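You operate a simulated robot arm through the tools that you are given. There is no shell and no other tool.

Carry out the task below with a simulated robot arm. There is one attempt and no reset: what you move stays moved.

TASK
Get the station running: side guard shut, power unlocked and on, reset, start.
Fine: in that order; the station's own reset and start buttons; one start.
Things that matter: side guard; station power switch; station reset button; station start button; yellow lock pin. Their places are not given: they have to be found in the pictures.

The check looks at the end state, three seconds after you hand in, the way a careful person would. Anything else that was tipped, shoved, dropped, spilled or broken makes it a failure.

THE ROBOT
A 6-joint arm with a two-finger parallel gripper, fixed in place. Base frame: the origin is at the foot of the arm, x ahead of it, y to its left, z up. Lengths are in mm, angles in rad, forces in N, time in s.
With the tool pointing down near the work surface it reaches from about 280 to 640 mm from the base axis. Its first joint turns from -2.007 to 2.007 rad. Payload 3.43 kg.
The tool frame sits at the grasp point between the pads (the TCP): z along the fingers, y along the line on which they close. The tips reach 34 mm beyond it. Largest opening 128 mm; finger width 24, thickness 12; the body of the gripper, 48 by 130 mm, starts 96 mm behind the TCP.
Orientation is that of the tool frame in the base frame, as [roll, pitch, yaw] about the fixed x, y, z axes, in that order (R = Rz(yaw) Ry(pitch) Rx(roll)). With the fingers straight down and closing along the base's y, the tool's x points along the base's -x, its y along +y and its z along -z.

THE INTERFACE
- The arm moves only by the tool step_arm. Its argument "motion" is a list that holds one entry, the list of rows, each a list of 7 numbers: the shift along the tool's x, y, z in units of 30 mm (1.0 is 30 mm), then the turn, a rotation vector about the tool's x, y, z in units of 5 degrees (1.0 is 5 degrees), then the opening, from 0 (shut) to 1 (fully open). In form: [[[tx, ty, tz, wx, wy, wz, hand], ...]]. A call has 1 to 20 rows; each row shifts and turns the commanded pose from where the row before left it, along the tool's axes as they then stand. A call with a number of a shift or a turn outside -1 to 1 is refused whole. Each row takes 0.2 s and may step no farther than 50 mm and 0.15 rad from the row before; otherwise, or with a gripper value out of range, the whole call is refused. A pose out of reach is approached as far as the arm can. The call stops where the force on the tool passes 50 N (or 10 N more than at its start, if that is more) or the arm is blocked; 0.2 s more then pass. Each finger travels about 153 mm/s and halts on what it meets, pressing with about 31 N; the grip force reading is that of the motor and also rises with nothing between the fingers. The clock runs only during rows and for 0.2 s after the last one: add rows that do not move to give the fingers time. The reply holds the time, the measured pose of the TCP, the force on the tool along the base axes, the opening and the grip force, in the units named above and with some noise, with the torque about the TCP (base axes, N m) and any sound that the robot's microphone picked up.
- Cameras (640 x 400 px; columns grow to the right, rows downward): "scene" is fixed at [42.5, -648.9, 1616.3]; the picture's right is [0.74, -0.67, 0.00], its down [-0.54, -0.60, -0.59] and it looks along [0.40, 0.44, -0.81] (base axes); focal length 364 px, centre (320, 200). "wrist" rides on the gripper at [76, -11, -160] in the tool frame; the picture's right is [0.15, 0.99, 0.00], its down [-0.88, 0.13, -0.46] and it looks along [-0.45, 0.07, 0.89] (tool axes); focal length 234 px, centre (320, 200).
- grab_frame(camera): a new picture of that camera. The clock stands still meanwhile.
- raise_lower(by): slides the trunk up (or, below 0, down) by that many mm; the arm rides with it, the base frame stays. It gives what a move gives, with no picture.
- measure_at(camera, pixels): for up to 12 pixels [column, row] of the newest picture of that camera ("zoom" is the newest enlarged one), the place [x, y, z] in the base frame of the surface seen there, good to about 2 mm, but the place of the scene camera against the robot may be out by one fixed shift of up to 12 mm in any direction. The clock stands still meanwhile.
- close_up(camera, box): a new picture of the part [left, top, right, bottom] of that camera's present view, enlarged. The clock stands still meanwhile.
- hand_in(): hands the job in; it is judged then, once.

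Unless the task says otherwise, let go and move clear before handing in.

The tools are called after "Request:" as name(argument=value, ...) on one line, values as JSON. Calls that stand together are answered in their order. step_arm: Moves the arm, as the interface text tells. Its arguments: {"type":"object","properties":{"motion":{"type":"array","items":{"type":"array","items":{"type":"array","items":{"type":"number"}}}}},"required":["motion"]} The other tools are called the same way: raise_lower (by) slides the trunk up or down; grab_frame (camera) takes a picture; measure_at (camera, pixels) gives the place of the surface under pixels of a picture; close_up (camera, box) takes an enlarged picture of a part of a camera's view; hand_in () hands the job in.

At the start:

```text
t: 0.0
tcp_pos: [415.4, -250.4, 1185.4]
tcp_rot: [-3.141, -0.001, 3.141]
contact_force: [0.8, 0.0, 0.4]
moment: [0.02, 0.02, 0.0]
opening: 128.0
finger_force: 0.0
trunk travel left (down, up): [-900.0, 90.0]
```

scene: 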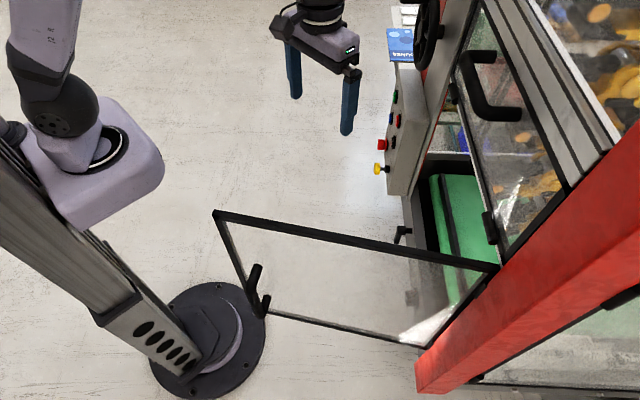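
wrist: 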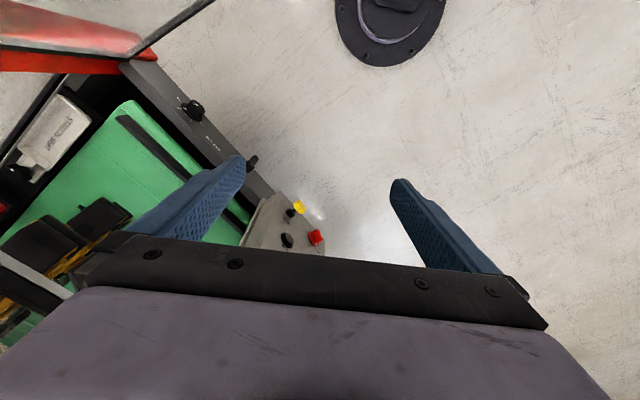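

The scene picture shows an open hinged guard (about 215,212 to 495,268, with a handle near 258,290) and a button box near (400,130) with a yellow pin (378,168). I'll look closer at both before moving anything.

Request:
close_up(camera="scene", box=[350, 0, 510, 100])

Request:
close_up(camera="scene", box=[340, 80, 500, 180])

Request:
close_up(camera="scene", box=[200, 180, 520, 380])

Request:
close_up(camera="wrist", box=[0, 40, 340, 260])

```text
4.00 times, centred on (430, 50) of scene
```

zoom: 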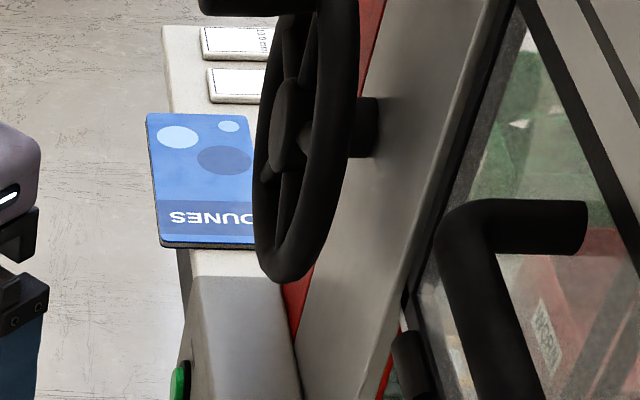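

```text
4.00 times, centred on (420, 130) of scene
```

zoom: 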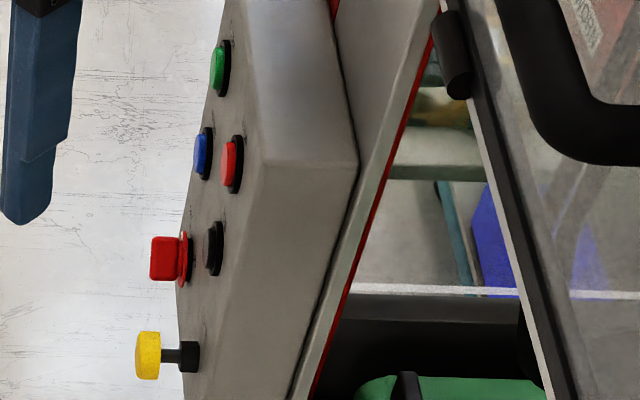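

```text
2.00 times, centred on (360, 280) of scene
```

zoom: 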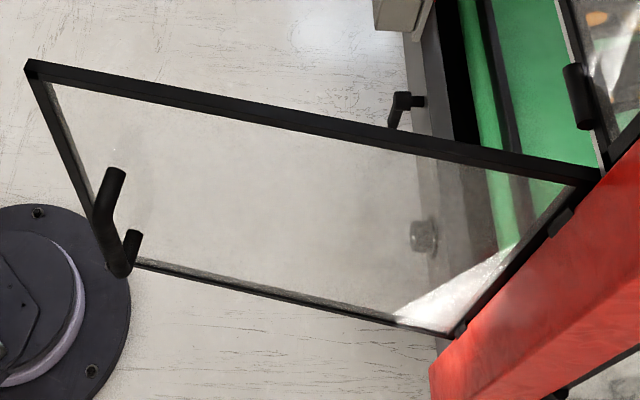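

```text
1.82 times, centred on (170, 150) of wrist
```

zoom: 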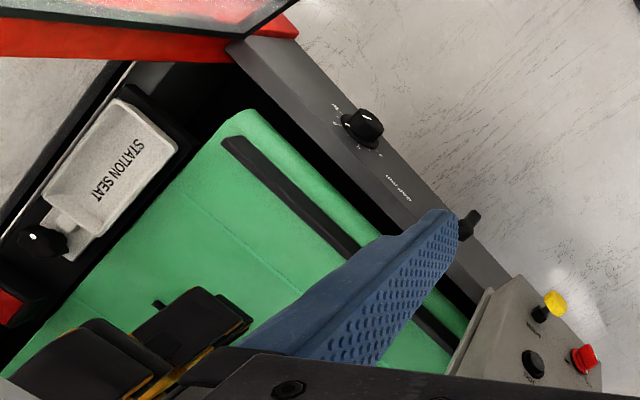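

The side box carries green, blue, red and black controls plus a red mushroom and a yellow pin. The sill has another knob and lever. I'll measure these and the guard.

Request:
measure_at(camera="scene", pixels=[[217, 214], [495, 266], [258, 270], [262, 312], [268, 302], [430, 345], [380, 169], [383, 145], [394, 142], [391, 118], [398, 120], [395, 97]])

Request:
measure_at(camera="scene", pixels=[[387, 169], [400, 100], [395, 160], [405, 170], [428, 120], [411, 75], [405, 235], [398, 230], [411, 298], [388, 45], [410, 10], [430, 20]])

Request:
measure_at(camera="wrist", pixels=[[298, 207], [316, 238], [287, 240], [194, 110], [250, 162], [290, 212], [265, 230], [300, 225], [320, 255], [215, 150], [60, 120], [15, 172]])

```text
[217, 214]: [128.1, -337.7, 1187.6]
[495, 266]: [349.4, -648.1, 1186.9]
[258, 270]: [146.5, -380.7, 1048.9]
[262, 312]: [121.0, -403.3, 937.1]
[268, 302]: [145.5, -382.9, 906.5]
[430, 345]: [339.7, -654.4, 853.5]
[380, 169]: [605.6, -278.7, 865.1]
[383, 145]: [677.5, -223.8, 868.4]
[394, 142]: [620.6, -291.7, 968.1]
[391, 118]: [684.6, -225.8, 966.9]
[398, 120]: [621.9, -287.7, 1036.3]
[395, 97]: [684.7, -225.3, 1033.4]
```

```text
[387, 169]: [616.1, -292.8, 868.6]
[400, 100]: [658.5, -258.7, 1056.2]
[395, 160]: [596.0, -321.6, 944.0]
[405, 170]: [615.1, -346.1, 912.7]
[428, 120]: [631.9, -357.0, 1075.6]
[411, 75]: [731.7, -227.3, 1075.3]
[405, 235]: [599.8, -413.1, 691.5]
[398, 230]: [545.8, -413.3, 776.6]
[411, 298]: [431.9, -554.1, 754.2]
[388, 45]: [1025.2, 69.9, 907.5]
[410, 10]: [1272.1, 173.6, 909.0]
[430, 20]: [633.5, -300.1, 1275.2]
```

```text
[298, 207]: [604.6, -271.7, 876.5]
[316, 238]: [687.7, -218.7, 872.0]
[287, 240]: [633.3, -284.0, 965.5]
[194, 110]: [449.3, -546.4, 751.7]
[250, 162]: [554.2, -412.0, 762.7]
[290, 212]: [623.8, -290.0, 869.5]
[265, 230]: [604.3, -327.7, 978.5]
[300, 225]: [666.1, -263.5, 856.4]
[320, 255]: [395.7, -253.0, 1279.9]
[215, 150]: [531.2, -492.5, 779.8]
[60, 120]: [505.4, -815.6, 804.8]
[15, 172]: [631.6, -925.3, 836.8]
```

The panel face is a vertical plane with outward normal about (-0.7, 0.7). The guard is hinged near (345,-651) and about 80° open. Before touching anything, I'll zoom in on the rest of the station to see the second door with the handle at (490,85), the sill, and the arm itself.

Request:
measure_at(camera="scene", pixels=[[465, 65], [510, 55], [490, 115], [455, 92], [490, 228], [480, 20], [570, 185], [500, 260], [430, 360], [600, 170], [440, 30], [425, 60]])

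Request:
close_up(camera="scene", box=[400, 0, 640, 150])

Request:
close_up(camera="scene", box=[380, 140, 540, 240])

Request:
close_up(camera="wrist", box=[160, 80, 240, 130])

Request:
close_up(camera="wrist", box=[240, 180, 340, 260])

```text
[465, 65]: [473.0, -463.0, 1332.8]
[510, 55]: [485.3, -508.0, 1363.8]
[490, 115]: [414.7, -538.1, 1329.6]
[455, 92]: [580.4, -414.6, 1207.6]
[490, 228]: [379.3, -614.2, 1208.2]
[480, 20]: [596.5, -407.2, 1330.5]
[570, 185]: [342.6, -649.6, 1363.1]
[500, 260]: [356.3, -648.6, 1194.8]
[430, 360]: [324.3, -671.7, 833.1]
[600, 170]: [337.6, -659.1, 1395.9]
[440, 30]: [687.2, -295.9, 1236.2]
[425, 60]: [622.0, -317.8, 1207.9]
```

```text
2.67 times, centred on (520, 75) of scene
```

zoom: 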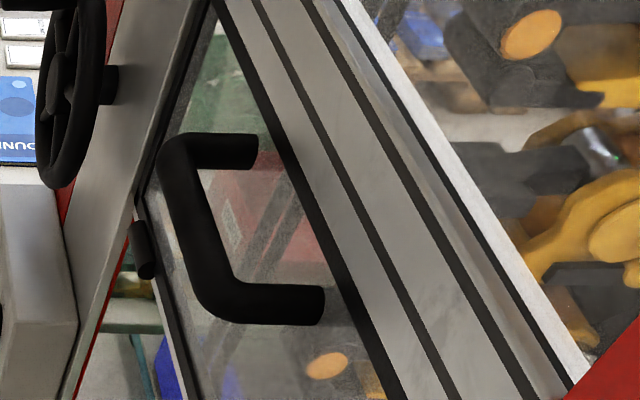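

```text
4.00 times, centred on (460, 190) of scene
```

zoom: 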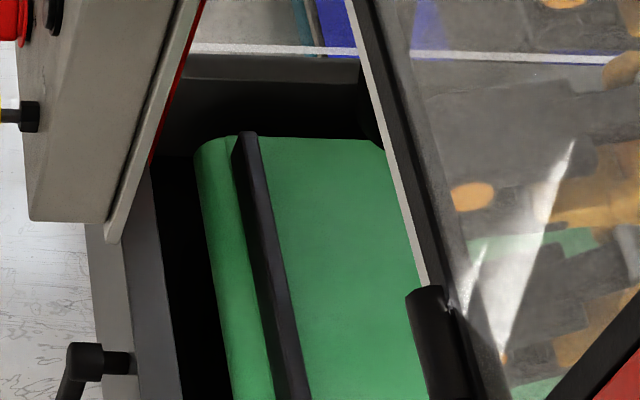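

```text
8.00 times, centred on (200, 105) of wrist
```

zoom: 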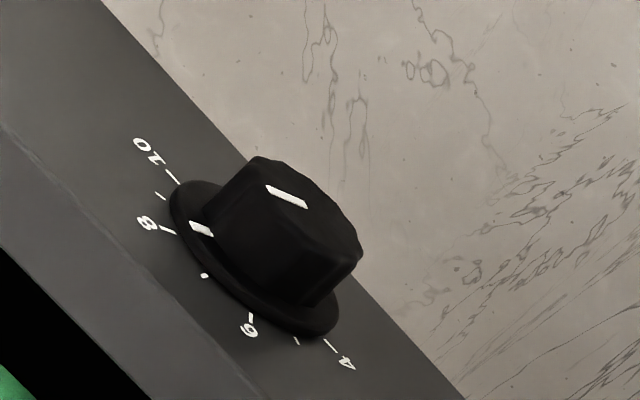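

```text
5.00 times, centred on (290, 220) of wrist
```

zoom: 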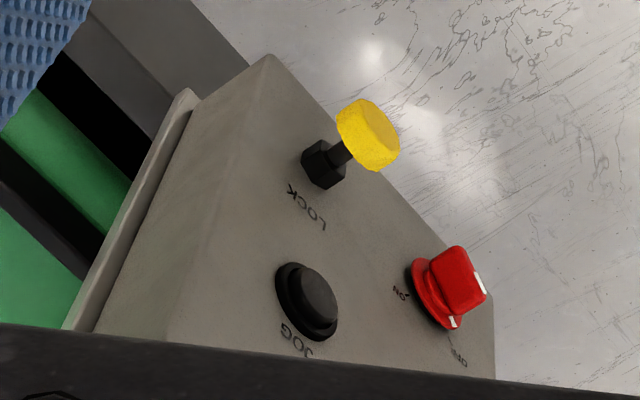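

The zooms show the labels: the red rotary switch has ON/OFF marks, the yellow pin is "LOCK", and the black button is "JOG". I'll close the fingers now, swing round clear of the guard's free end (scene 217,214), and push it shut from its outer side.

Request:
measure_at(camera="scene", pixels=[[90, 160], [140, 170], [55, 110], [40, 30], [15, 130], [300, 20], [325, 5], [105, 150], [200, 320], [130, 320], [230, 220], [240, 250]])

Request:
step_arm(motion=[[[0, 0, -1, 0, 0, 0, 0], [0, 0, -1, 0, 0, 0, 0], [0, 0, -1, 0, 0, 0, 0], [1, 0, 0, 0, 0, 0, 0], [1, 0, 0, 0, 0, 0, 0]]])

```text
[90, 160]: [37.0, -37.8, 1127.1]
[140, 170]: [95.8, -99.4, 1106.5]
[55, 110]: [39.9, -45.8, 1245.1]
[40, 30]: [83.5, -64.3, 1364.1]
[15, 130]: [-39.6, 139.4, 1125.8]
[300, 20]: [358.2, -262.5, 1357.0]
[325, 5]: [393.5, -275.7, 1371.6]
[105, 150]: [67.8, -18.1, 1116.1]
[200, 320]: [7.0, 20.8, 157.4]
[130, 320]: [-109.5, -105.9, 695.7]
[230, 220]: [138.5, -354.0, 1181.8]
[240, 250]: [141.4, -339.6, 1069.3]
```

```text
t: 1.2
tcp_pos: [353.8, -250.5, 1274.4]
tcp_rot: [-3.14, 0.0, -3.14]
contact_force: [-0.3, -0.3, 0.1]
moment: [-0.02, -0.01, 0.01]
opening: 0.1
finger_force: 30.8
trunk travel left (down, up): [-900.0, 90.0]
```

The fingers are closed and the tool is at z 1274, so the tips are clear of the guard top (about z 1187). I'll move over the guard's free end to its outer side near (99,-420), then check.

Request:
step_arm(motion=[[[0.944, -0.63, 0, 0, 0, 0, 0], [0.944, -0.63, 0, 0, 0, 0, 0], [0.944, -0.63, 0, 0, 0, 0, 0], [0.944, -0.63, 0, 0, 0, 0, 0], [0.944, -0.63, 0, 0, 0, 0, 0], [0.944, -0.63, 0, 0, 0, 0, 0], [0.944, -0.63, 0, 0, 0, 0, 0], [0.944, -0.63, 0, 0, 0, 0, 0], [0.944, -0.63, 0, 0, 0, 0, 0]]])

Request:
grab_frame(camera="scene")

Request:
grab_frame(camera="wrist")

```text
t: 3.2
tcp_pos: [96.3, -420.1, 1277.4]
tcp_rot: [-3.141, -0.001, -3.141]
contact_force: [0.0, 0.2, 0.2]
moment: [-0.01, 0.01, -0.01]
opening: 0.0
finger_force: 31.0
trunk travel left (down, up): [-900.0, 90.0]
```

```text
taken
```

scene: 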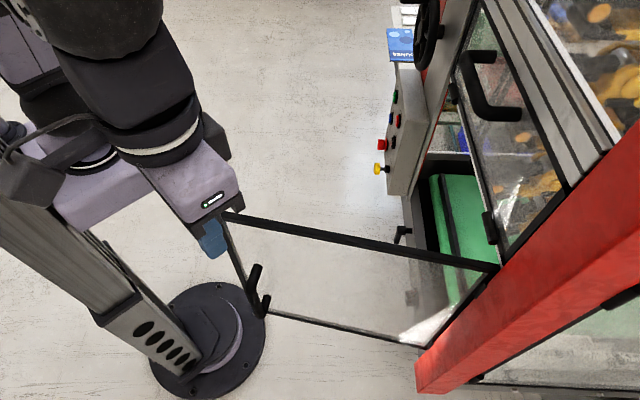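

```text
taken
```

wrist: 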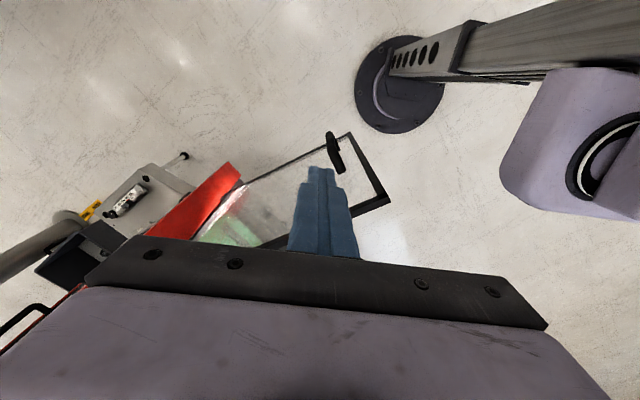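

The gripper is now on the guard's outer side. In the wrist view the guard's top corner is at about (387,200) and the handle at (335,155). I'll measure those in the wrist camera to check the scene camera's offset.

Request:
measure_at(camera="wrist", pixels=[[386, 201], [375, 206], [362, 213], [280, 240], [349, 135], [331, 136], [338, 165], [383, 195], [245, 183], [232, 170]])

Request:
measure_at(camera="scene", pixels=[[240, 217], [260, 222], [300, 230], [255, 268], [266, 299], [480, 262], [270, 316]])

Request:
close_up(camera="wrist", box=[220, 110, 420, 250])

```text
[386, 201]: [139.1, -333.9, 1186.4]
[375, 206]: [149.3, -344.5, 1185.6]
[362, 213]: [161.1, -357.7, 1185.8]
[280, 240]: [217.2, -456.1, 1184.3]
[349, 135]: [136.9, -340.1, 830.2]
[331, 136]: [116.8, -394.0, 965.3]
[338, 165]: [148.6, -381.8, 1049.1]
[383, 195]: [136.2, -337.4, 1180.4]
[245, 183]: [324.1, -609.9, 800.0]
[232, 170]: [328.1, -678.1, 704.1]
```

```text
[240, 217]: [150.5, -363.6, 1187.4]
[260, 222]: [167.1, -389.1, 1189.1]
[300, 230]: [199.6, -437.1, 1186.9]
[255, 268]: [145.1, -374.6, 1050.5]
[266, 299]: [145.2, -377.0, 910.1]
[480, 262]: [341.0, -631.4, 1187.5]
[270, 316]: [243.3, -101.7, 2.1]
```

```text
2.86 times, centred on (320, 180) of wrist
```

zoom: 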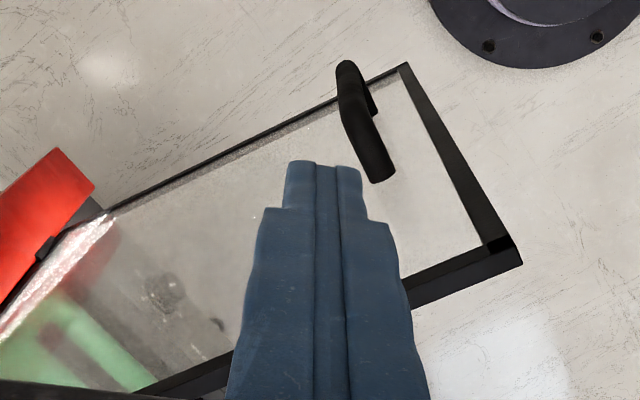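

The guard top bar runs from (139,-334) through (217,-456) at z≈1186, and the scene camera looks about 10 mm off. I'll lower the closed fingers beside the upper frame (tips z≈1126, above the handle top at 1049) and push gently toward +x.

Request:
step_arm(motion=[[[0, 0, 0.975, 0, 0, 0, 0], [0, 0, 0.975, 0, 0, 0, 0], [0, 0, 0.975, 0, 0, 0, 0], [0, 0, 0.975, 0, 0, 0, 0], [-0.5, 0.07, 0, 0, 0, 0, 0], [-0.5, 0.07, 0, 0, 0, 0, 0], [-0.5, 0.07, 0, 0, 0, 0, 0]]])

Request:
grab_frame(camera="wrist")

```text
t: 4.8
tcp_pos: [145.7, -413.8, 1158.0]
tcp_rot: [3.141, 0.002, -3.14]
contact_force: [-0.1, -0.7, -0.4]
moment: [-0.05, 0.01, -0.03]
opening: 0.0
finger_force: 32.1
trunk travel left (down, up): [-900.0, 90.0]
```

```text
taken
```

wrist: 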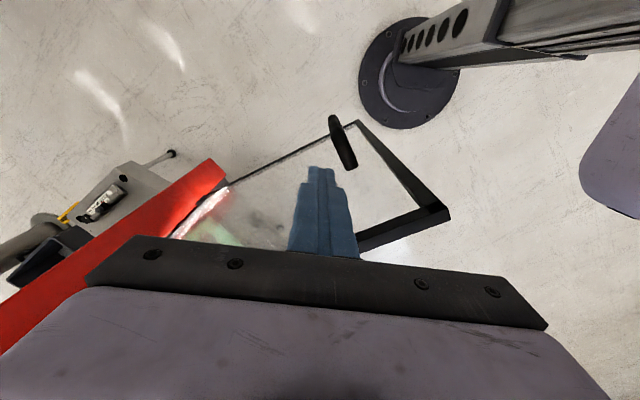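

There is no contact yet and the fingers are about 10–15 mm off the guard. I'll continue along the guard's arc in small steps while watching the force.

Request:
step_arm(motion=[[[-0.33, 0.055, 0, 0, 0, 0, 0], [-0.33, 0.055, 0, 0, 0, 0, 0], [-0.43, 0.3, 0, 0, 0, 0, 0], [-0.43, 0.3, 0, 0, 0, 0, 0], [-0.46, 0.253, 0, 0, 0, 0, 0], [-0.46, 0.253, 0, 0, 0, 0, 0]]])

Request:
grab_frame(camera="scene")

Request:
grab_frame(camera="wrist")

```text
t: 6.2
tcp_pos: [220.1, -377.9, 1158.6]
tcp_rot: [-3.141, -0.001, -3.14]
contact_force: [-0.4, 0.7, 0.1]
moment: [0.01, -0.03, 0.01]
opening: 0.0
finger_force: 30.6
trunk travel left (down, up): [-900.0, 90.0]
```

```text
taken
```

scene: 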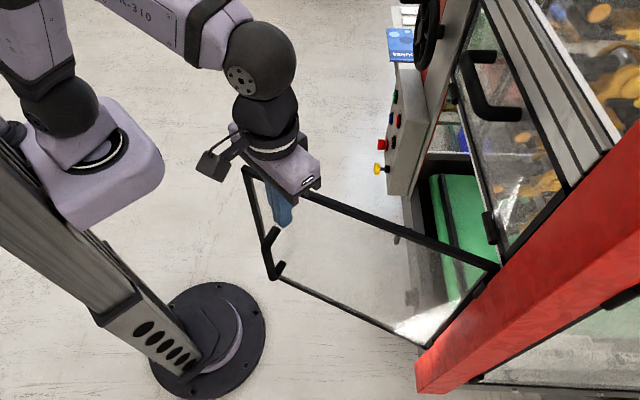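

```text
taken
```

wrist: 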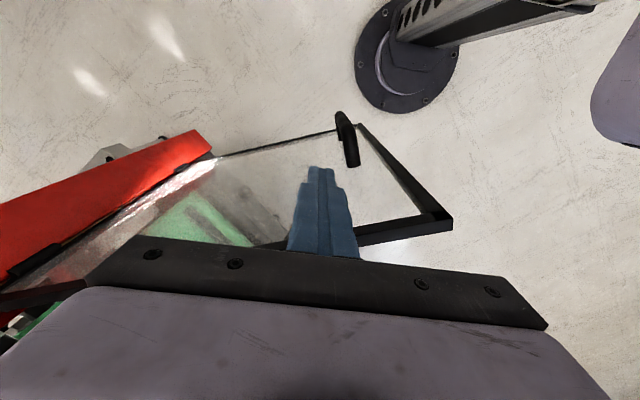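

The guard is swinging with almost no force; its free corner has moved to about (247,168) in the scene. I'll keep following the arc.

Request:
step_arm(motion=[[[-0.483, 0.203, 0, 0, 0, 0, 0], [-0.483, 0.203, 0, 0, 0, 0, 0], [-0.5, 0.15, 0, 0, 0, 0, 0], [-0.5, 0.15, 0, 0, 0, 0, 0], [-0.515, 0.1, 0, 0, 0, 0, 0], [-0.515, 0.1, 0, 0, 0, 0, 0], [-0.523, 0.043, 0, 0, 0, 0, 0], [-0.523, 0.043, 0, 0, 0, 0, 0], [-0.525, -0.01, 0, 0, 0, 0, 0], [-0.525, -0.01, 0, 0, 0, 0, 0], [-0.52, -0.067, 0, 0, 0, 0, 0], [-0.52, -0.067, 0, 0, 0, 0, 0]]])

Request:
grab_frame(camera="scene")

Request:
grab_frame(camera="wrist")

```text
t: 8.8
tcp_pos: [402.6, -352.9, 1156.6]
tcp_rot: [-3.141, -0.001, -3.141]
contact_force: [-0.7, -0.7, 0.0]
moment: [-0.02, 0.0, 0.0]
opening: 0.1
finger_force: 30.8
trunk travel left (down, up): [-900.0, 90.0]
```

```text
taken
```

scene: 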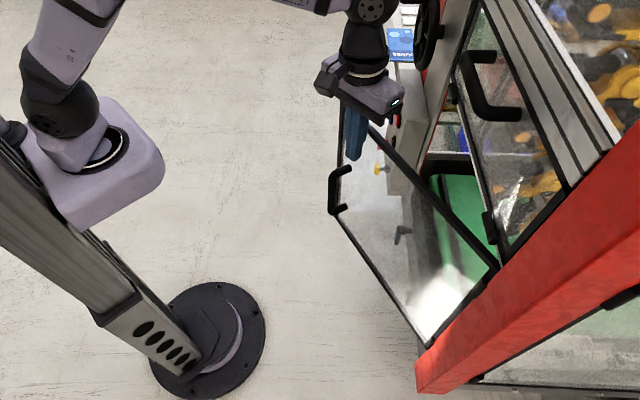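

```text
taken
```

wrist: 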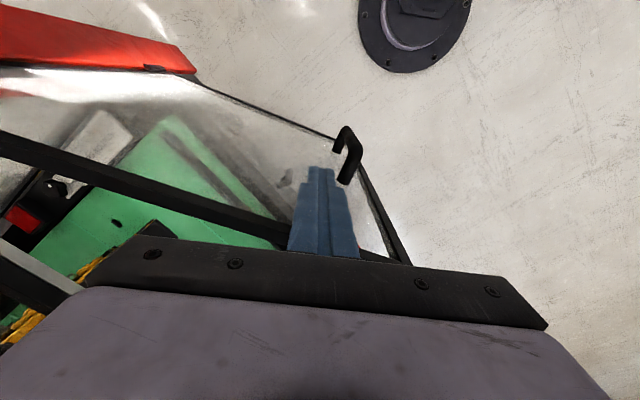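

The guard is now about 30° from shut and still following. I'll push two more segments to about 19°, then back off to reorient the tool horizontally for the last part.

Request:
step_arm(motion=[[[-0.51, -0.12, 0, 0, 0, 0, 0], [-0.51, -0.12, 0, 0, 0, 0, 0], [-0.495, -0.172, 0, 0, 0, 0, 0], [-0.495, -0.172, 0, 0, 0, 0, 0], [-0.48, -0.23, 0, 0, 0, 0, 0], [-0.48, -0.23, 0, 0, 0, 0, 0]]])

Request:
grab_frame(camera="scene")

Request:
grab_frame(camera="wrist")

```text
t: 10.2
tcp_pos: [489.3, -379.3, 1155.9]
tcp_rot: [3.141, 0.0, 3.141]
contact_force: [-0.3, -0.7, 0.6]
moment: [-0.03, -0.03, 0.0]
opening: 0.0
finger_force: 31.2
out of reach, approached as far as the arm can: row 6
trunk travel left (down, up): [-900.0, 90.0]
```

```text
taken
```

scene: 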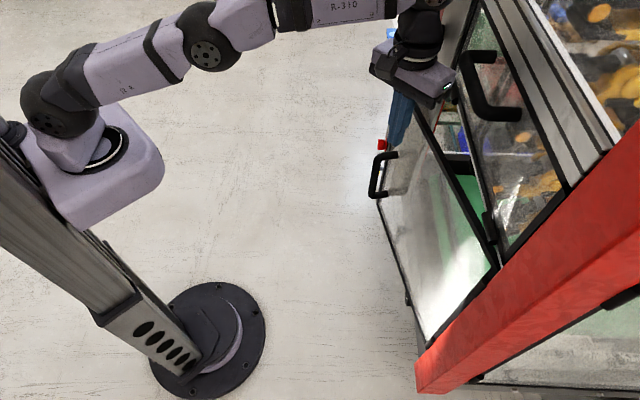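

```text
taken
```

wrist: 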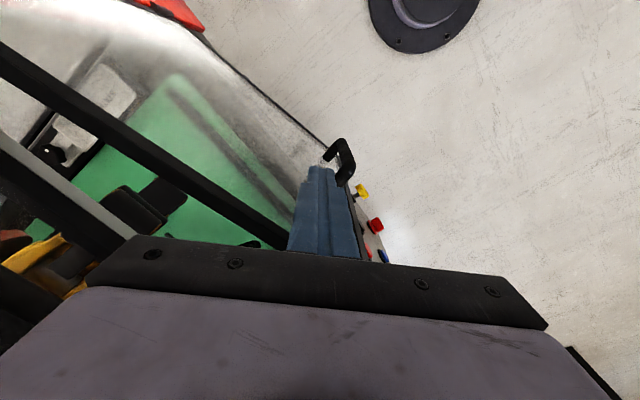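

The arm hit its tool-down reach limit, with the guard about 13° from shut. I'll back off toward the base and start turning the tool so it can point horizontally at the station.

Request:
step_arm(motion=[[[0.6, 0.6, 0, 0, 0, 0, 0], [0.6, 0.6, 0, 0, 0, 0, 0], [0.6, 0.6, 0, 0, 0, 0, 0], [0.6, 0.6, 0, 0, 0, 0, 0], [0.6, 0.6, 0, 0, 0, 0, 0], [0, 0, 0, 0, 0, 1, 0], [0, 0, 0, 0, 0, 1, 0], [0, 0, 0, 0, 0, 1, 0], [0, 0, 0, 0, 0, 1, 0], [0, 0, 0, 0, 0, 1, 0], [0, 0, 0, 0, 0, 1, 0], [0, 0, 0, 0, 0, 1, 0], [0, 0, 0, 0, 0, 1, 0], [0, 0, 0, 0, 0, 1, 0]]])

Request:
grab_frame(camera="scene")

```text
t: 13.2
tcp_pos: [396.3, -289.8, 1155.8]
tcp_rot: [-3.142, 0.0, 2.357]
contact_force: [-0.9, 0.4, 0.0]
moment: [-0.02, 0.0, -0.02]
opening: 0.0
finger_force: 30.8
trunk travel left (down, up): [-900.0, 90.0]
```

```text
taken
```

scene: 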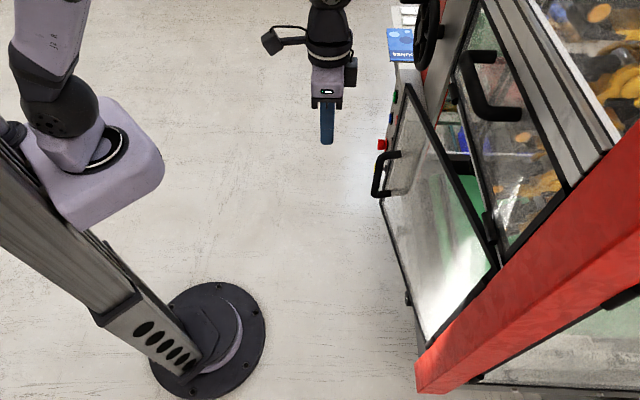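

The guard stayed where I left it. Next I'll pitch the tool 45° outward and check the pose.

Request:
step_arm(motion=[[[0, 0, 0, 0, -1, 0, 0], [0, 0, 0, 0, -1, 0, 0], [0, 0, 0, 0, -1, 0, 0], [0, 0, 0, 0, -1, 0, 0], [0, 0, 0, 0, -1, 0, 0], [0, 0, 0, 0, -1, 0, 0], [0, 0, 0, 0, -1, 0, 0], [0, 0, 0, 0, -1, 0, 0], [0, 0, 0, 0, -1, 0, 0]]])

Request:
grab_frame(camera="wrist")

Request:
grab_frame(camera="scene")

```text
t: 15.2
tcp_pos: [395.3, -290.1, 1155.4]
tcp_rot: [-3.135, 0.764, 2.357]
contact_force: [0.5, 0.3, 0.1]
moment: [0.01, -0.02, -0.01]
opening: 0.1
finger_force: 30.6
trunk travel left (down, up): [-900.0, 90.0]
```

```text
taken
```

wrist: 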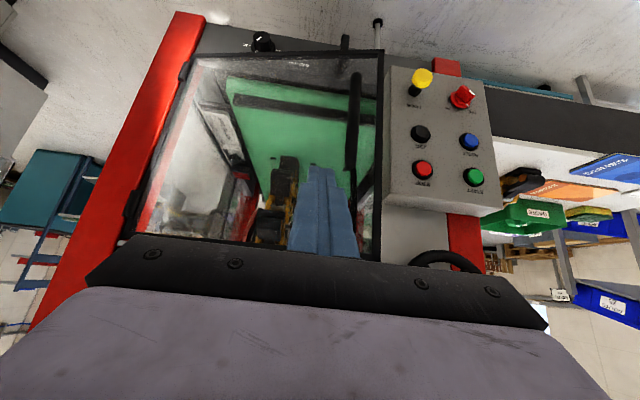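

```text
taken
```

scene: 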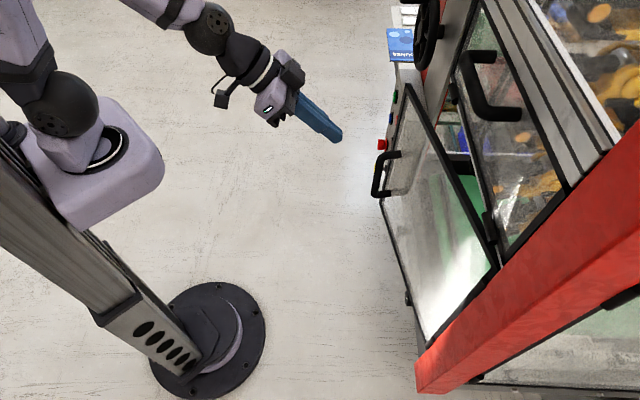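

Now the wrist view shows the panel (385–490, 65–215) upside down. I'll zoom in to read the labels and measure positions with the wrist camera.

Request:
close_up(camera="wrist", box=[380, 50, 508, 210])

Request:
close_up(camera="wrist", box=[480, 130, 640, 230])

Request:
measure_at(camera="wrist", pixels=[[422, 77], [463, 97], [421, 132], [469, 141], [421, 169], [473, 176], [415, 90], [395, 110], [440, 150], [370, 55], [378, 240], [186, 66]])

Request:
measure_at(camera="wrist", pixels=[[355, 80], [352, 150], [440, 80], [445, 200], [400, 180], [485, 150], [488, 80], [140, 190], [345, 40], [262, 42], [300, 60], [500, 205]])

```text
2.50 times, centred on (444, 130) of wrist
```

zoom: 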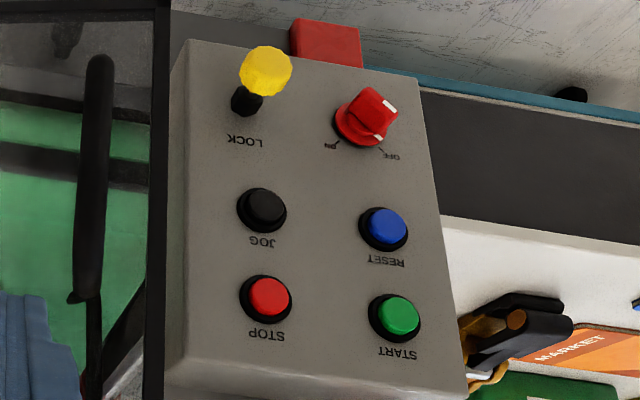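

```text
4.00 times, centred on (560, 180) of wrist
```

zoom: 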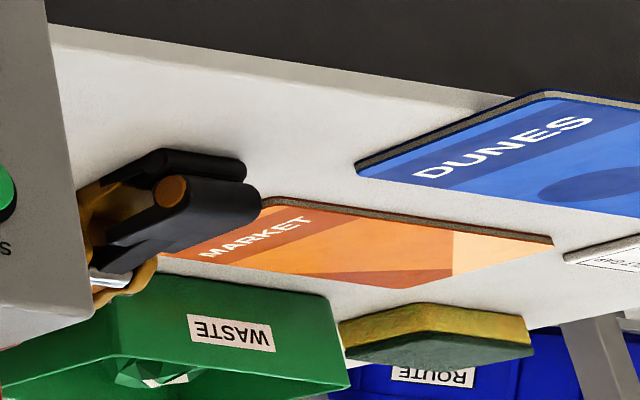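

```text
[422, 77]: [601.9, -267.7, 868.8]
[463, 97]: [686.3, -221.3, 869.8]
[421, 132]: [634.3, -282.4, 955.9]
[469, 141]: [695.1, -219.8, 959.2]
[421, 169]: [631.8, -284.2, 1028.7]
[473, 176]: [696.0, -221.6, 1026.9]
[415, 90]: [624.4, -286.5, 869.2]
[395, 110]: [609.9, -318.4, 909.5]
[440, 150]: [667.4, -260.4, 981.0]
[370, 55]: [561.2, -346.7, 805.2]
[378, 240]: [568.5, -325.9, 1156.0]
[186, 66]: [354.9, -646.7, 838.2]
```

```text
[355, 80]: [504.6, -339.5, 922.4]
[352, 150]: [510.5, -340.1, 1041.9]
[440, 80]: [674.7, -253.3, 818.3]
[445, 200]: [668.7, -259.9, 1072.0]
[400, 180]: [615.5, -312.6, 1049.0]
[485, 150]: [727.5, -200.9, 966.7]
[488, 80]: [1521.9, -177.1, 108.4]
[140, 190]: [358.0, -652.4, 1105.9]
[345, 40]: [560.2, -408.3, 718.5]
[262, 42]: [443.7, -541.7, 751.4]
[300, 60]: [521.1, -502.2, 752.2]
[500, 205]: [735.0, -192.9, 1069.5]
```

The labels are clear: LOCK (yellow), OFF/ON (red rotary), JOG, RESET (blue), STOP (red), START (green). The panel face lies at n≈-656 along the (-0.707,0.707) normal, and the guard is about 12° open. I'll advance 60 mm and finish pitching to horizontal.

Request:
step_arm(motion=[[[-0.707, 0, 0.707, 0, 0, 0, 0], [-0.707, 0, 0.707, 0, 0, 0, 0], [0, 0, 0, 0, -1, 0, 0], [0, 0, 0, 0, -1, 0, 0], [0, 0, 0, 0, -1, 0, 0], [0, 0, 0, 0, -1, 0, 0], [0, 0, 0, 0, -1, 0, 0], [0, 0, 0, 0, -1, 0, 0], [0, 0, 0, 0, -1, 0, 0], [0, 0, 0, 0, -1, 0, 0], [0, 0, 0, 0, -1, 0, 0]]])

Request:
grab_frame(camera="wrist")

Request:
grab_frame(camera="scene")

```text
t: 17.6
tcp_pos: [454.3, -322.4, 1172.4]
tcp_rot: [-2.774, 1.435, 2.693]
contact_force: [0.2, 0.2, 0.6]
moment: [0.0, 0.02, 0.01]
opening: 0.0
finger_force: 31.5
out of reach, approached as far as the arm can: row 3, 4, 8, 9, 10, 11
trunk travel left (down, up): [-900.0, 90.0]
```

```text
taken
```

wrist: 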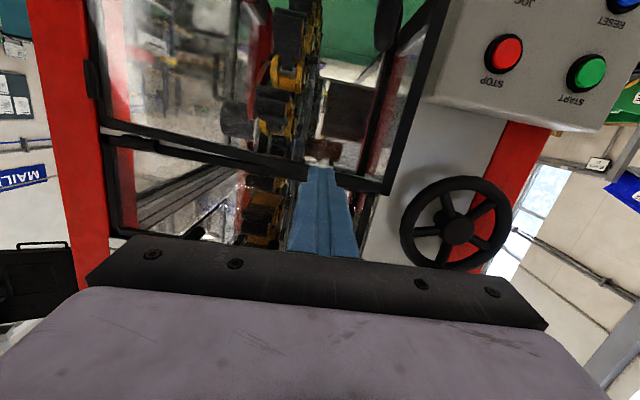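

```text
taken
```

scene: 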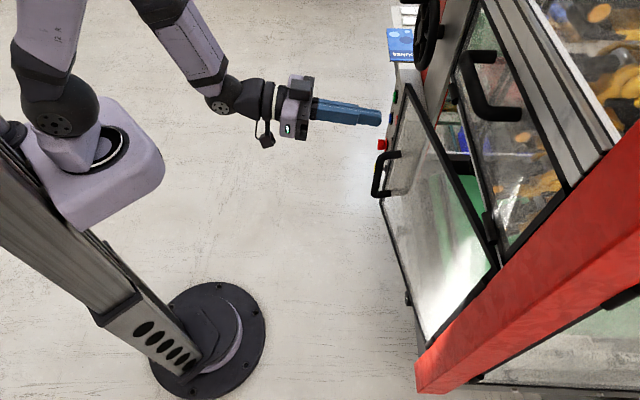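

The tool is nearly horizontal, but the arm reports out-of-reach bends because the shoulder is high relative to this pose. I'll back off 90 mm from the handle, then lower the trunk so the arm can work more level.

Request:
step_arm(motion=[[[0, 0, -1, 0, 0, 0, 0], [0, 0, -1, 0, 0, 0, 0], [0, 0, -1, 0, 0, 0, 0]]])

Request:
raise_lower(by=-200)

Request:
grab_frame(camera="wrist")

Request:
grab_frame(camera="scene")

```text
t: 18.4
tcp_pos: [447.3, -280.3, 1181.1]
tcp_rot: [-2.915, 1.446, 2.554]
contact_force: [0.6, -0.1, 0.1]
moment: [0.03, -0.03, 0.0]
opening: 0.1
finger_force: 31.0
out of reach, approached as far as the arm can: row 1, 2, 3
trunk travel left (down, up): [-900.0, 90.0]
```

```text
t: 20.6
tcp_pos: [447.4, -282.0, 980.6]
tcp_rot: [-2.922, 1.448, 2.549]
contact_force: [0.0, -0.3, 0.2]
moment: [0.0, 0.0, 0.01]
opening: 0.1
finger_force: 30.9
trunk travel left (down, up): [-700.0, 290.0]
```

```text
taken
```

wrist: 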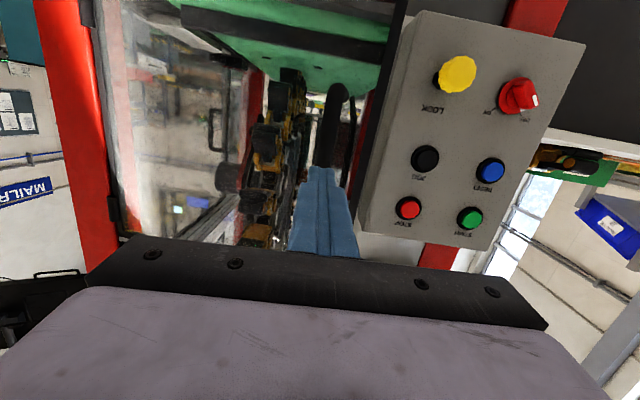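

```text
taken
```

scene: 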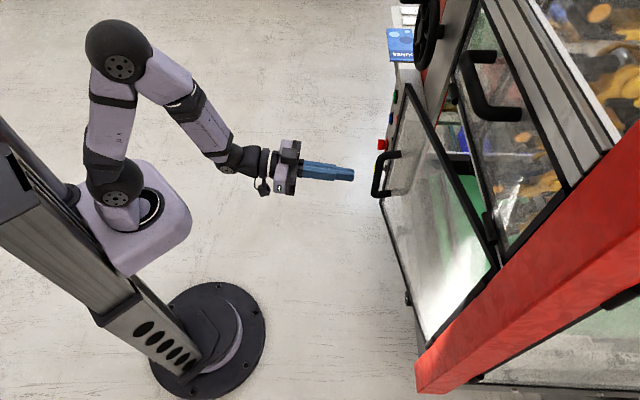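

The panel is clearly visible with its labels, and the trunk is 200 mm lower. I'll raise the tool with the arm so it sits above shoulder height, and level its pitch.

Request:
step_arm(motion=[[[-1, 0, 0, 0, 0, 0, 0], [-1, 0, 0, 0, 0, 0, 0], [-1, 0, 0, 0, 0, 0, 0], [-1, 0, 0, 0, 0, 0, 0], [-1, 0, 0, 0, 0, 0, 0], [0, 0, 0, 0, -0.7, 0, 0], [0, 0, 0, 0, -0.7, 0, 0], [0, 0, 0, 0, 0, 0, 0]]])

```text
t: 22.4
tcp_pos: [461.5, -291.7, 1128.6]
tcp_rot: [-1.504, 1.545, -2.318]
contact_force: [1.6, 0.2, 0.0]
moment: [0.0, 0.01, 0.0]
opening: 0.0
finger_force: 30.6
trunk travel left (down, up): [-700.0, 290.0]
```

All rows were reached this time, with the tool level and pointing at about -46.7°. I'll shift so the fingertips line up with the guard's top bar (u≈80, z≈1165) and advance 75 mm.

Request:
step_arm(motion=[[[0, 0, 0, -0.33, 0, 0, 0], [-0.6, -0.67, 0, 0, 0, 0, 0], [-0.6, -0.67, 0, 0, 0, 0, 0], [0, 0, 0.5, 0, 0, 0, 0], [0, 0, 0.5, 0, 0, 0, 0], [0, 0, 0.5, 0, 0, 0, 0], [0, 0, 0.5, 0, 0, 0, 0]]])

Request:
grab_frame(camera="wrist")

Request:
grab_frame(camera="scene")

```text
t: 24.0
tcp_pos: [482.7, -355.7, 1165.3]
tcp_rot: [-1.645, 1.543, -2.439]
contact_force: [0.4, 0.8, 0.6]
moment: [0.0, 0.0, 0.0]
opening: 0.1
finger_force: 31.2
out of reach, approached as far as the arm can: row 5, 7
trunk travel left (down, up): [-700.0, 290.0]
```

```text
taken
```

wrist: 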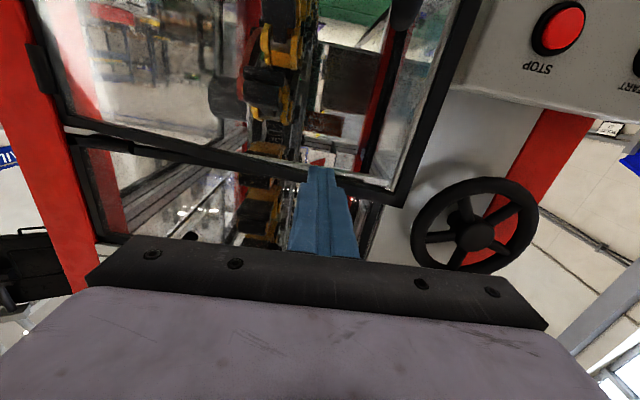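

```text
taken
```

scene: 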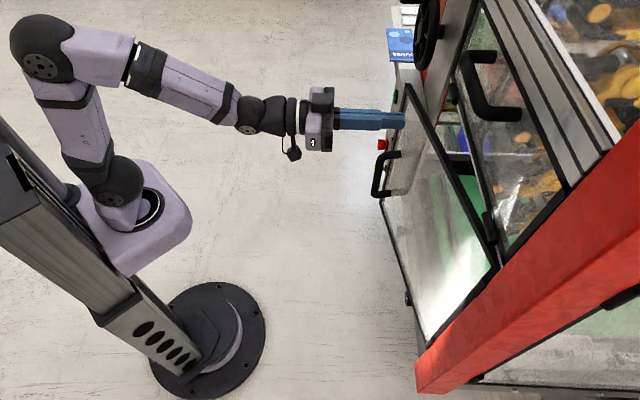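

The fingertips are lined up just below the guard's top bar (wrist row ~185). I'll check the bar's exact place before touching it.

Request:
measure_at(camera="wrist", pixels=[[350, 186], [380, 193], [395, 200], [290, 172], [345, 178], [325, 172], [200, 148], [460, 95], [440, 130], [420, 150]])

Request:
close_up(camera="wrist", box=[240, 110, 440, 235])

```text
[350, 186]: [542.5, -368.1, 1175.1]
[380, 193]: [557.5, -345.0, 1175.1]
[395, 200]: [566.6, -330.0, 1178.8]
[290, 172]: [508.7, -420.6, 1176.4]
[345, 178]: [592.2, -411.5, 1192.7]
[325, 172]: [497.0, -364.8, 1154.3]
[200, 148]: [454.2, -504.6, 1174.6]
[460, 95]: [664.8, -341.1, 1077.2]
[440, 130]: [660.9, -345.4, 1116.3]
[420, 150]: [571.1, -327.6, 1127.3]
```

```text
3.20 times, centred on (340, 172) of wrist
```

zoom: 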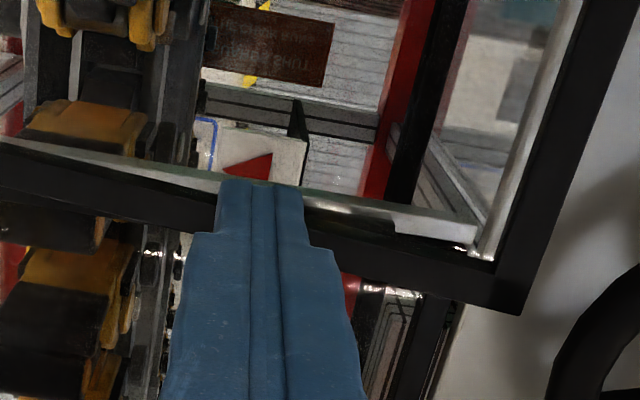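

The guard bar is at n≈-651 on my line, so the tip gap is about 24 mm, and the shut plane should be near n≈-713. I'll push forward in 9 mm steps and watch the force.

Request:
step_arm(motion=[[[-0.15, 0, 0.3, 0, 0, 0, 0], [0, 0, 0.3, 0, 0, 0, 0], [0, 0, 0.3, 0, 0, 0, 0], [0, 0, 0.3, 0, 0, 0, 0], [0, 0, 0.3, 0, 0, 0, 0], [0, 0, 0.3, 0, 0, 0, 0]]])

Request:
grab_frame(camera="wrist")

Request:
grab_frame(camera="scene")

```text
t: 25.4
tcp_pos: [524.1, -391.5, 1174.2]
tcp_rot: [-1.643, 1.543, -2.435]
contact_force: [-0.7, 1.3, -0.1]
moment: [-0.01, 0.0, 0.01]
opening: 0.0
finger_force: 31.0
trunk travel left (down, up): [-700.0, 290.0]
```

```text
taken
```

wrist: 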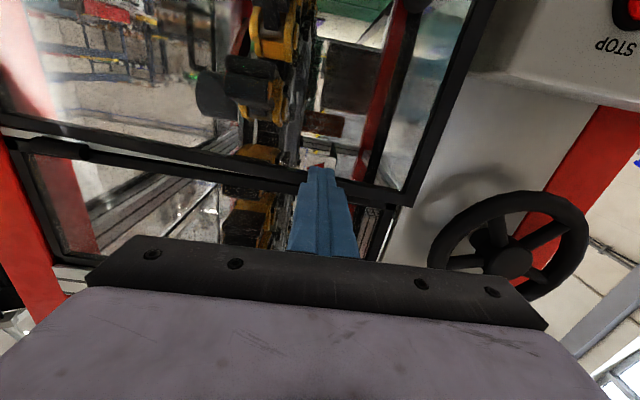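

```text
taken
```

scene: 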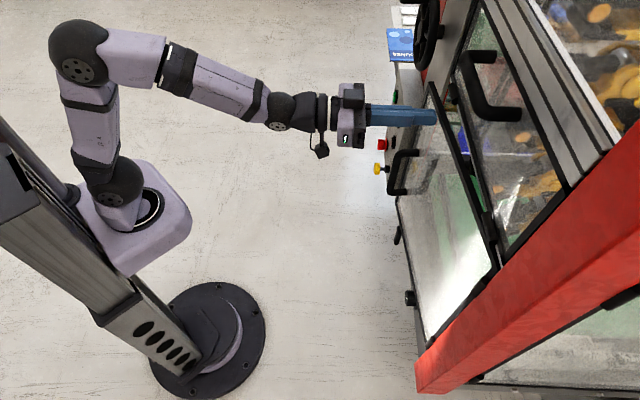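

The guard keeps closing with almost no force and the tip is at n≈-681. I'll continue in finer steps until it seats.

Request:
step_arm(motion=[[[0.2, 0, 0.25, 0, 0, 0, 0], [0, 0, 0.25, 0, 0, 0, 0], [0, 0, 0.2, 0, 0, 0, 0], [0, 0, 0.2, 0, 0, 0, 0], [0, 0, 0.15, 0, 0, 0, 0], [0, 0, 0.15, 0, 0, 0, 0], [0, 0, 0.15, 0, 0, 0, 0], [0, 0, 0.15, 0, 0, 0, 0]]])

Request:
grab_frame(camera="wrist")

Request:
grab_frame(camera="scene")

```text
t: 27.3
tcp_pos: [550.4, -414.1, 1167.9]
tcp_rot: [-1.786, 1.542, -2.578]
contact_force: [-30.6, 27.4, -0.2]
moment: [-0.36, -0.31, 0.04]
opening: 0.0
finger_force: 30.9
out of reach, approached as far as the arm can: row 1, 8
trunk travel left (down, up): [-700.0, 290.0]
stopped in row 8: the force on the tool passed its limit at 53 N (the readings are from after the stop); the commanded pose is now the measured one
```

```text
taken
```

wrist: 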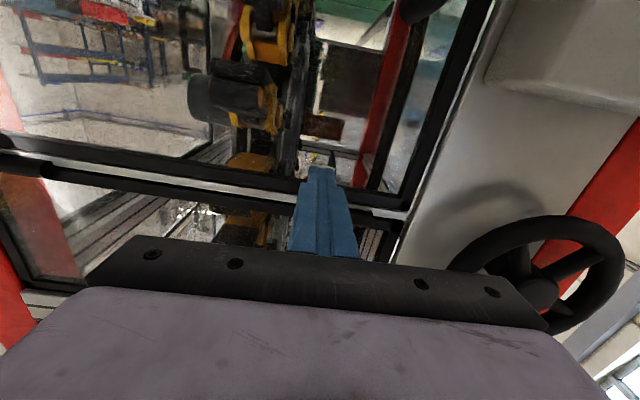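

```text
taken
```

scene: 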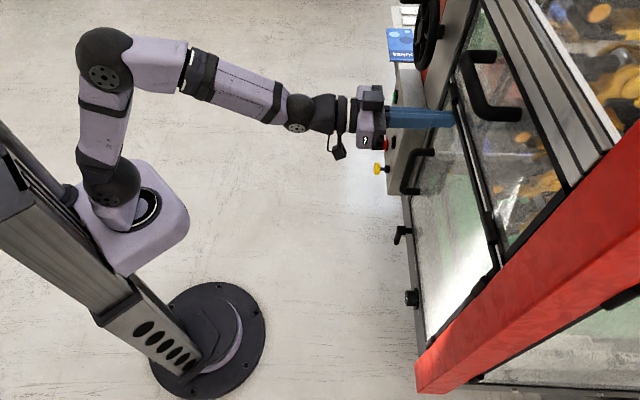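

Resistance rose to about 41 N at tip n≈-716, so the guard is against its stop. I'll back off 90 mm and check that it stays shut.

Request:
step_arm(motion=[[[0, 0, -0.5, 0, 0, 0, 0], [0, 0, -0.5, 0, 0, 0, 0], [0, 0, -0.5, 0, 0, 0, 0], [0, 0, -0.5, 0, 0, 0, 0], [0, 0, -0.5, 0, 0, 0, 0], [0, 0, -0.5, 0, 0, 0, 0]]])

Request:
grab_frame(camera="wrist")

Request:
grab_frame(camera="scene")

Request:
measure_at(camera="wrist", pixels=[[350, 186], [380, 193], [290, 172], [200, 148], [440, 130]])

Request:
close_up(camera="wrist", box=[320, 60, 480, 220])

```text
t: 28.7
tcp_pos: [493.3, -355.5, 1164.3]
tcp_rot: [-2.007, 1.542, -2.801]
contact_force: [-0.9, -0.5, -0.5]
moment: [-0.01, -0.01, -0.02]
opening: 0.1
finger_force: 31.1
trunk travel left (down, up): [-700.0, 290.0]
```

```text
taken
```

wrist: 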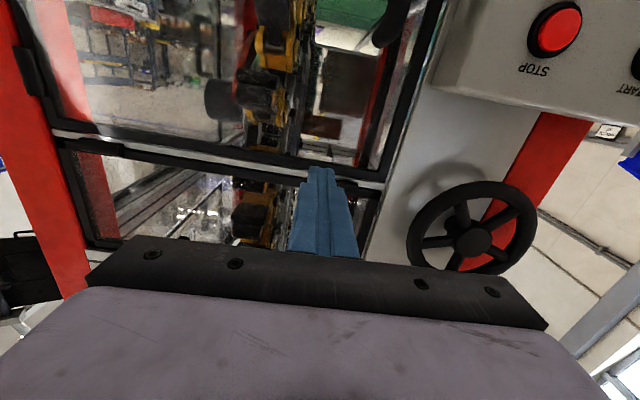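

```text
taken
```

scene: 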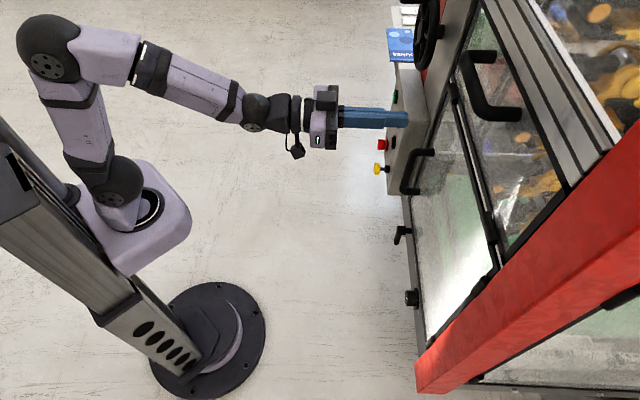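

```text
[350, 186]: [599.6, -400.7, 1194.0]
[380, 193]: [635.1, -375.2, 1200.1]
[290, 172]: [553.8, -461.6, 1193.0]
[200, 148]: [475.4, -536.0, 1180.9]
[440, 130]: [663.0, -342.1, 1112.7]
```

```text
2.50 times, centred on (400, 140) of wrist
```

zoom: 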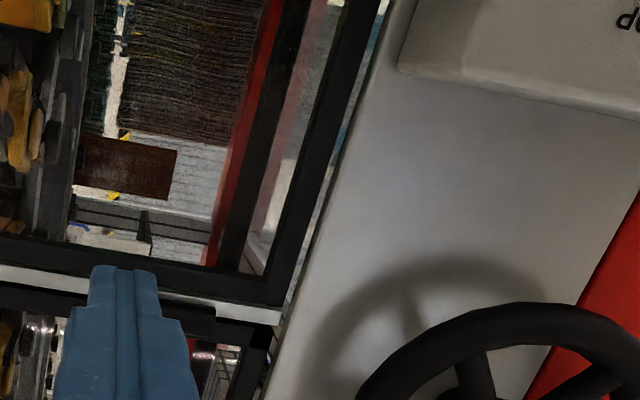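

The guard appears flush with the frame. I'll measure its free-end bar to confirm.

Request:
measure_at(camera="wrist", pixels=[[403, 110], [395, 140], [385, 165], [360, 175], [280, 160], [120, 135], [430, 110], [420, 160], [60, 115]])

```text
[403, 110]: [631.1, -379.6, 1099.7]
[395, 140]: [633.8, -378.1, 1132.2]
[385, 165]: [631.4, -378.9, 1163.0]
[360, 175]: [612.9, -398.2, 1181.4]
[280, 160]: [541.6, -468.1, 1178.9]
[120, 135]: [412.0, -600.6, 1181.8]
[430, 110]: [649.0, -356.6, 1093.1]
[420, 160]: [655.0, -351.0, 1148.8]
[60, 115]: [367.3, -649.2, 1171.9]
```

The guard lies flat at n≈-715 along its whole length, so it is shut. Next is the lock pin. I'll back away, slide across in front of the pin (u≈240), and lower the trunk so the tool is level with it.

Request:
step_arm(motion=[[[0, 0, -0.9, 0, 0, 0, 0], [0, 0, -0.9, 0, 0, 0, 0], [0, 0, -0.9, 0, 0, 0, 0], [0, 0.95, 0, 0, 0, 0, 0], [0, 0.95, 0, 0, 0, 0, 0], [0, 0.95, 0, 0, 0, 0, 0], [0, 0.95, 0, 0, 0, 0, 0], [0, 0.95, 0, 0, 0, 0, 0]]])

Request:
raise_lower(by=-290)

Request:
grab_frame(camera="wrist")

Request:
grab_frame(camera="scene")

```text
t: 30.5
tcp_pos: [538.6, -197.2, 1159.9]
tcp_rot: [-2.011, 1.539, -2.804]
contact_force: [-0.2, 0.0, 0.5]
moment: [-0.05, -0.01, -0.02]
opening: 0.1
finger_force: 30.6
trunk travel left (down, up): [-700.0, 290.0]
```

```text
t: 33.4
tcp_pos: [537.9, -197.7, 869.4]
tcp_rot: [-2.018, 1.542, -2.808]
contact_force: [-0.6, -0.3, 0.0]
moment: [-0.03, -0.01, -0.01]
opening: 0.0
finger_force: 30.8
trunk travel left (down, up): [-410.0, 580.0]
```

```text
taken
```

wrist: 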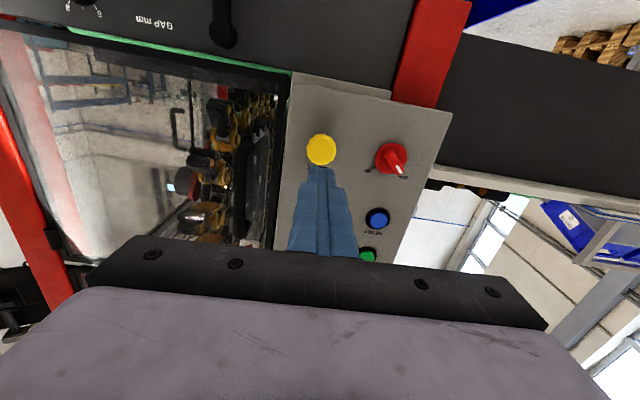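

```text
taken
```

scene: 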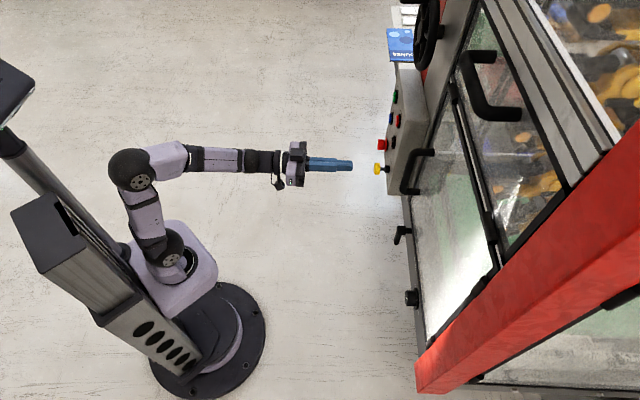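

Request:
close_up(camera="wrist", box=[280, 90, 440, 190])

Request:
measure_at(camera="wrist", pixels=[[321, 149], [308, 149], [334, 149], [321, 137], [321, 162], [318, 130], [300, 110], [391, 156], [391, 146], [400, 165], [394, 175], [378, 218]])

Request:
close_up(camera="scene", box=[340, 130, 420, 180])

```text
4.00 times, centred on (360, 140) of wrist
```

zoom: 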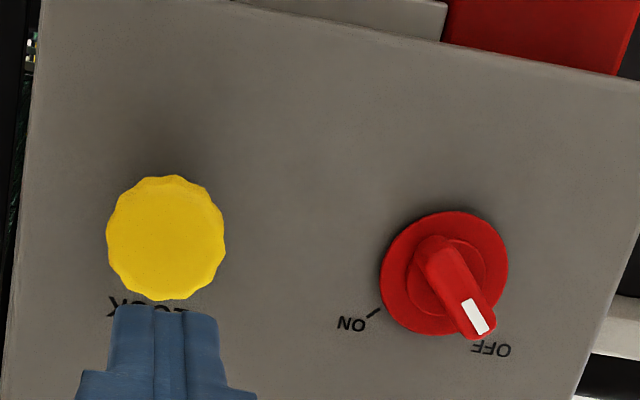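

```text
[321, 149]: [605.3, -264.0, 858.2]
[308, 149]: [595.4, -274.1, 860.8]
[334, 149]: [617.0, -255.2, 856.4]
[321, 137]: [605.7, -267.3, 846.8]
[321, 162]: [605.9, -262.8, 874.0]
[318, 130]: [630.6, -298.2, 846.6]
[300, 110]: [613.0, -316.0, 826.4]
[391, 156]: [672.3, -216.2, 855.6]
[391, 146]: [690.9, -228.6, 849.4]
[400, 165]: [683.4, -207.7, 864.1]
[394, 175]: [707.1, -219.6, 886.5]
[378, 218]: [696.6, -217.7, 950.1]
```

```text
8.00 times, centred on (380, 155) of scene
```

zoom: 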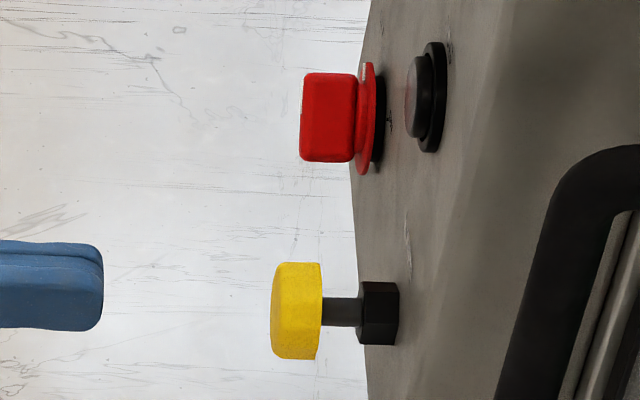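

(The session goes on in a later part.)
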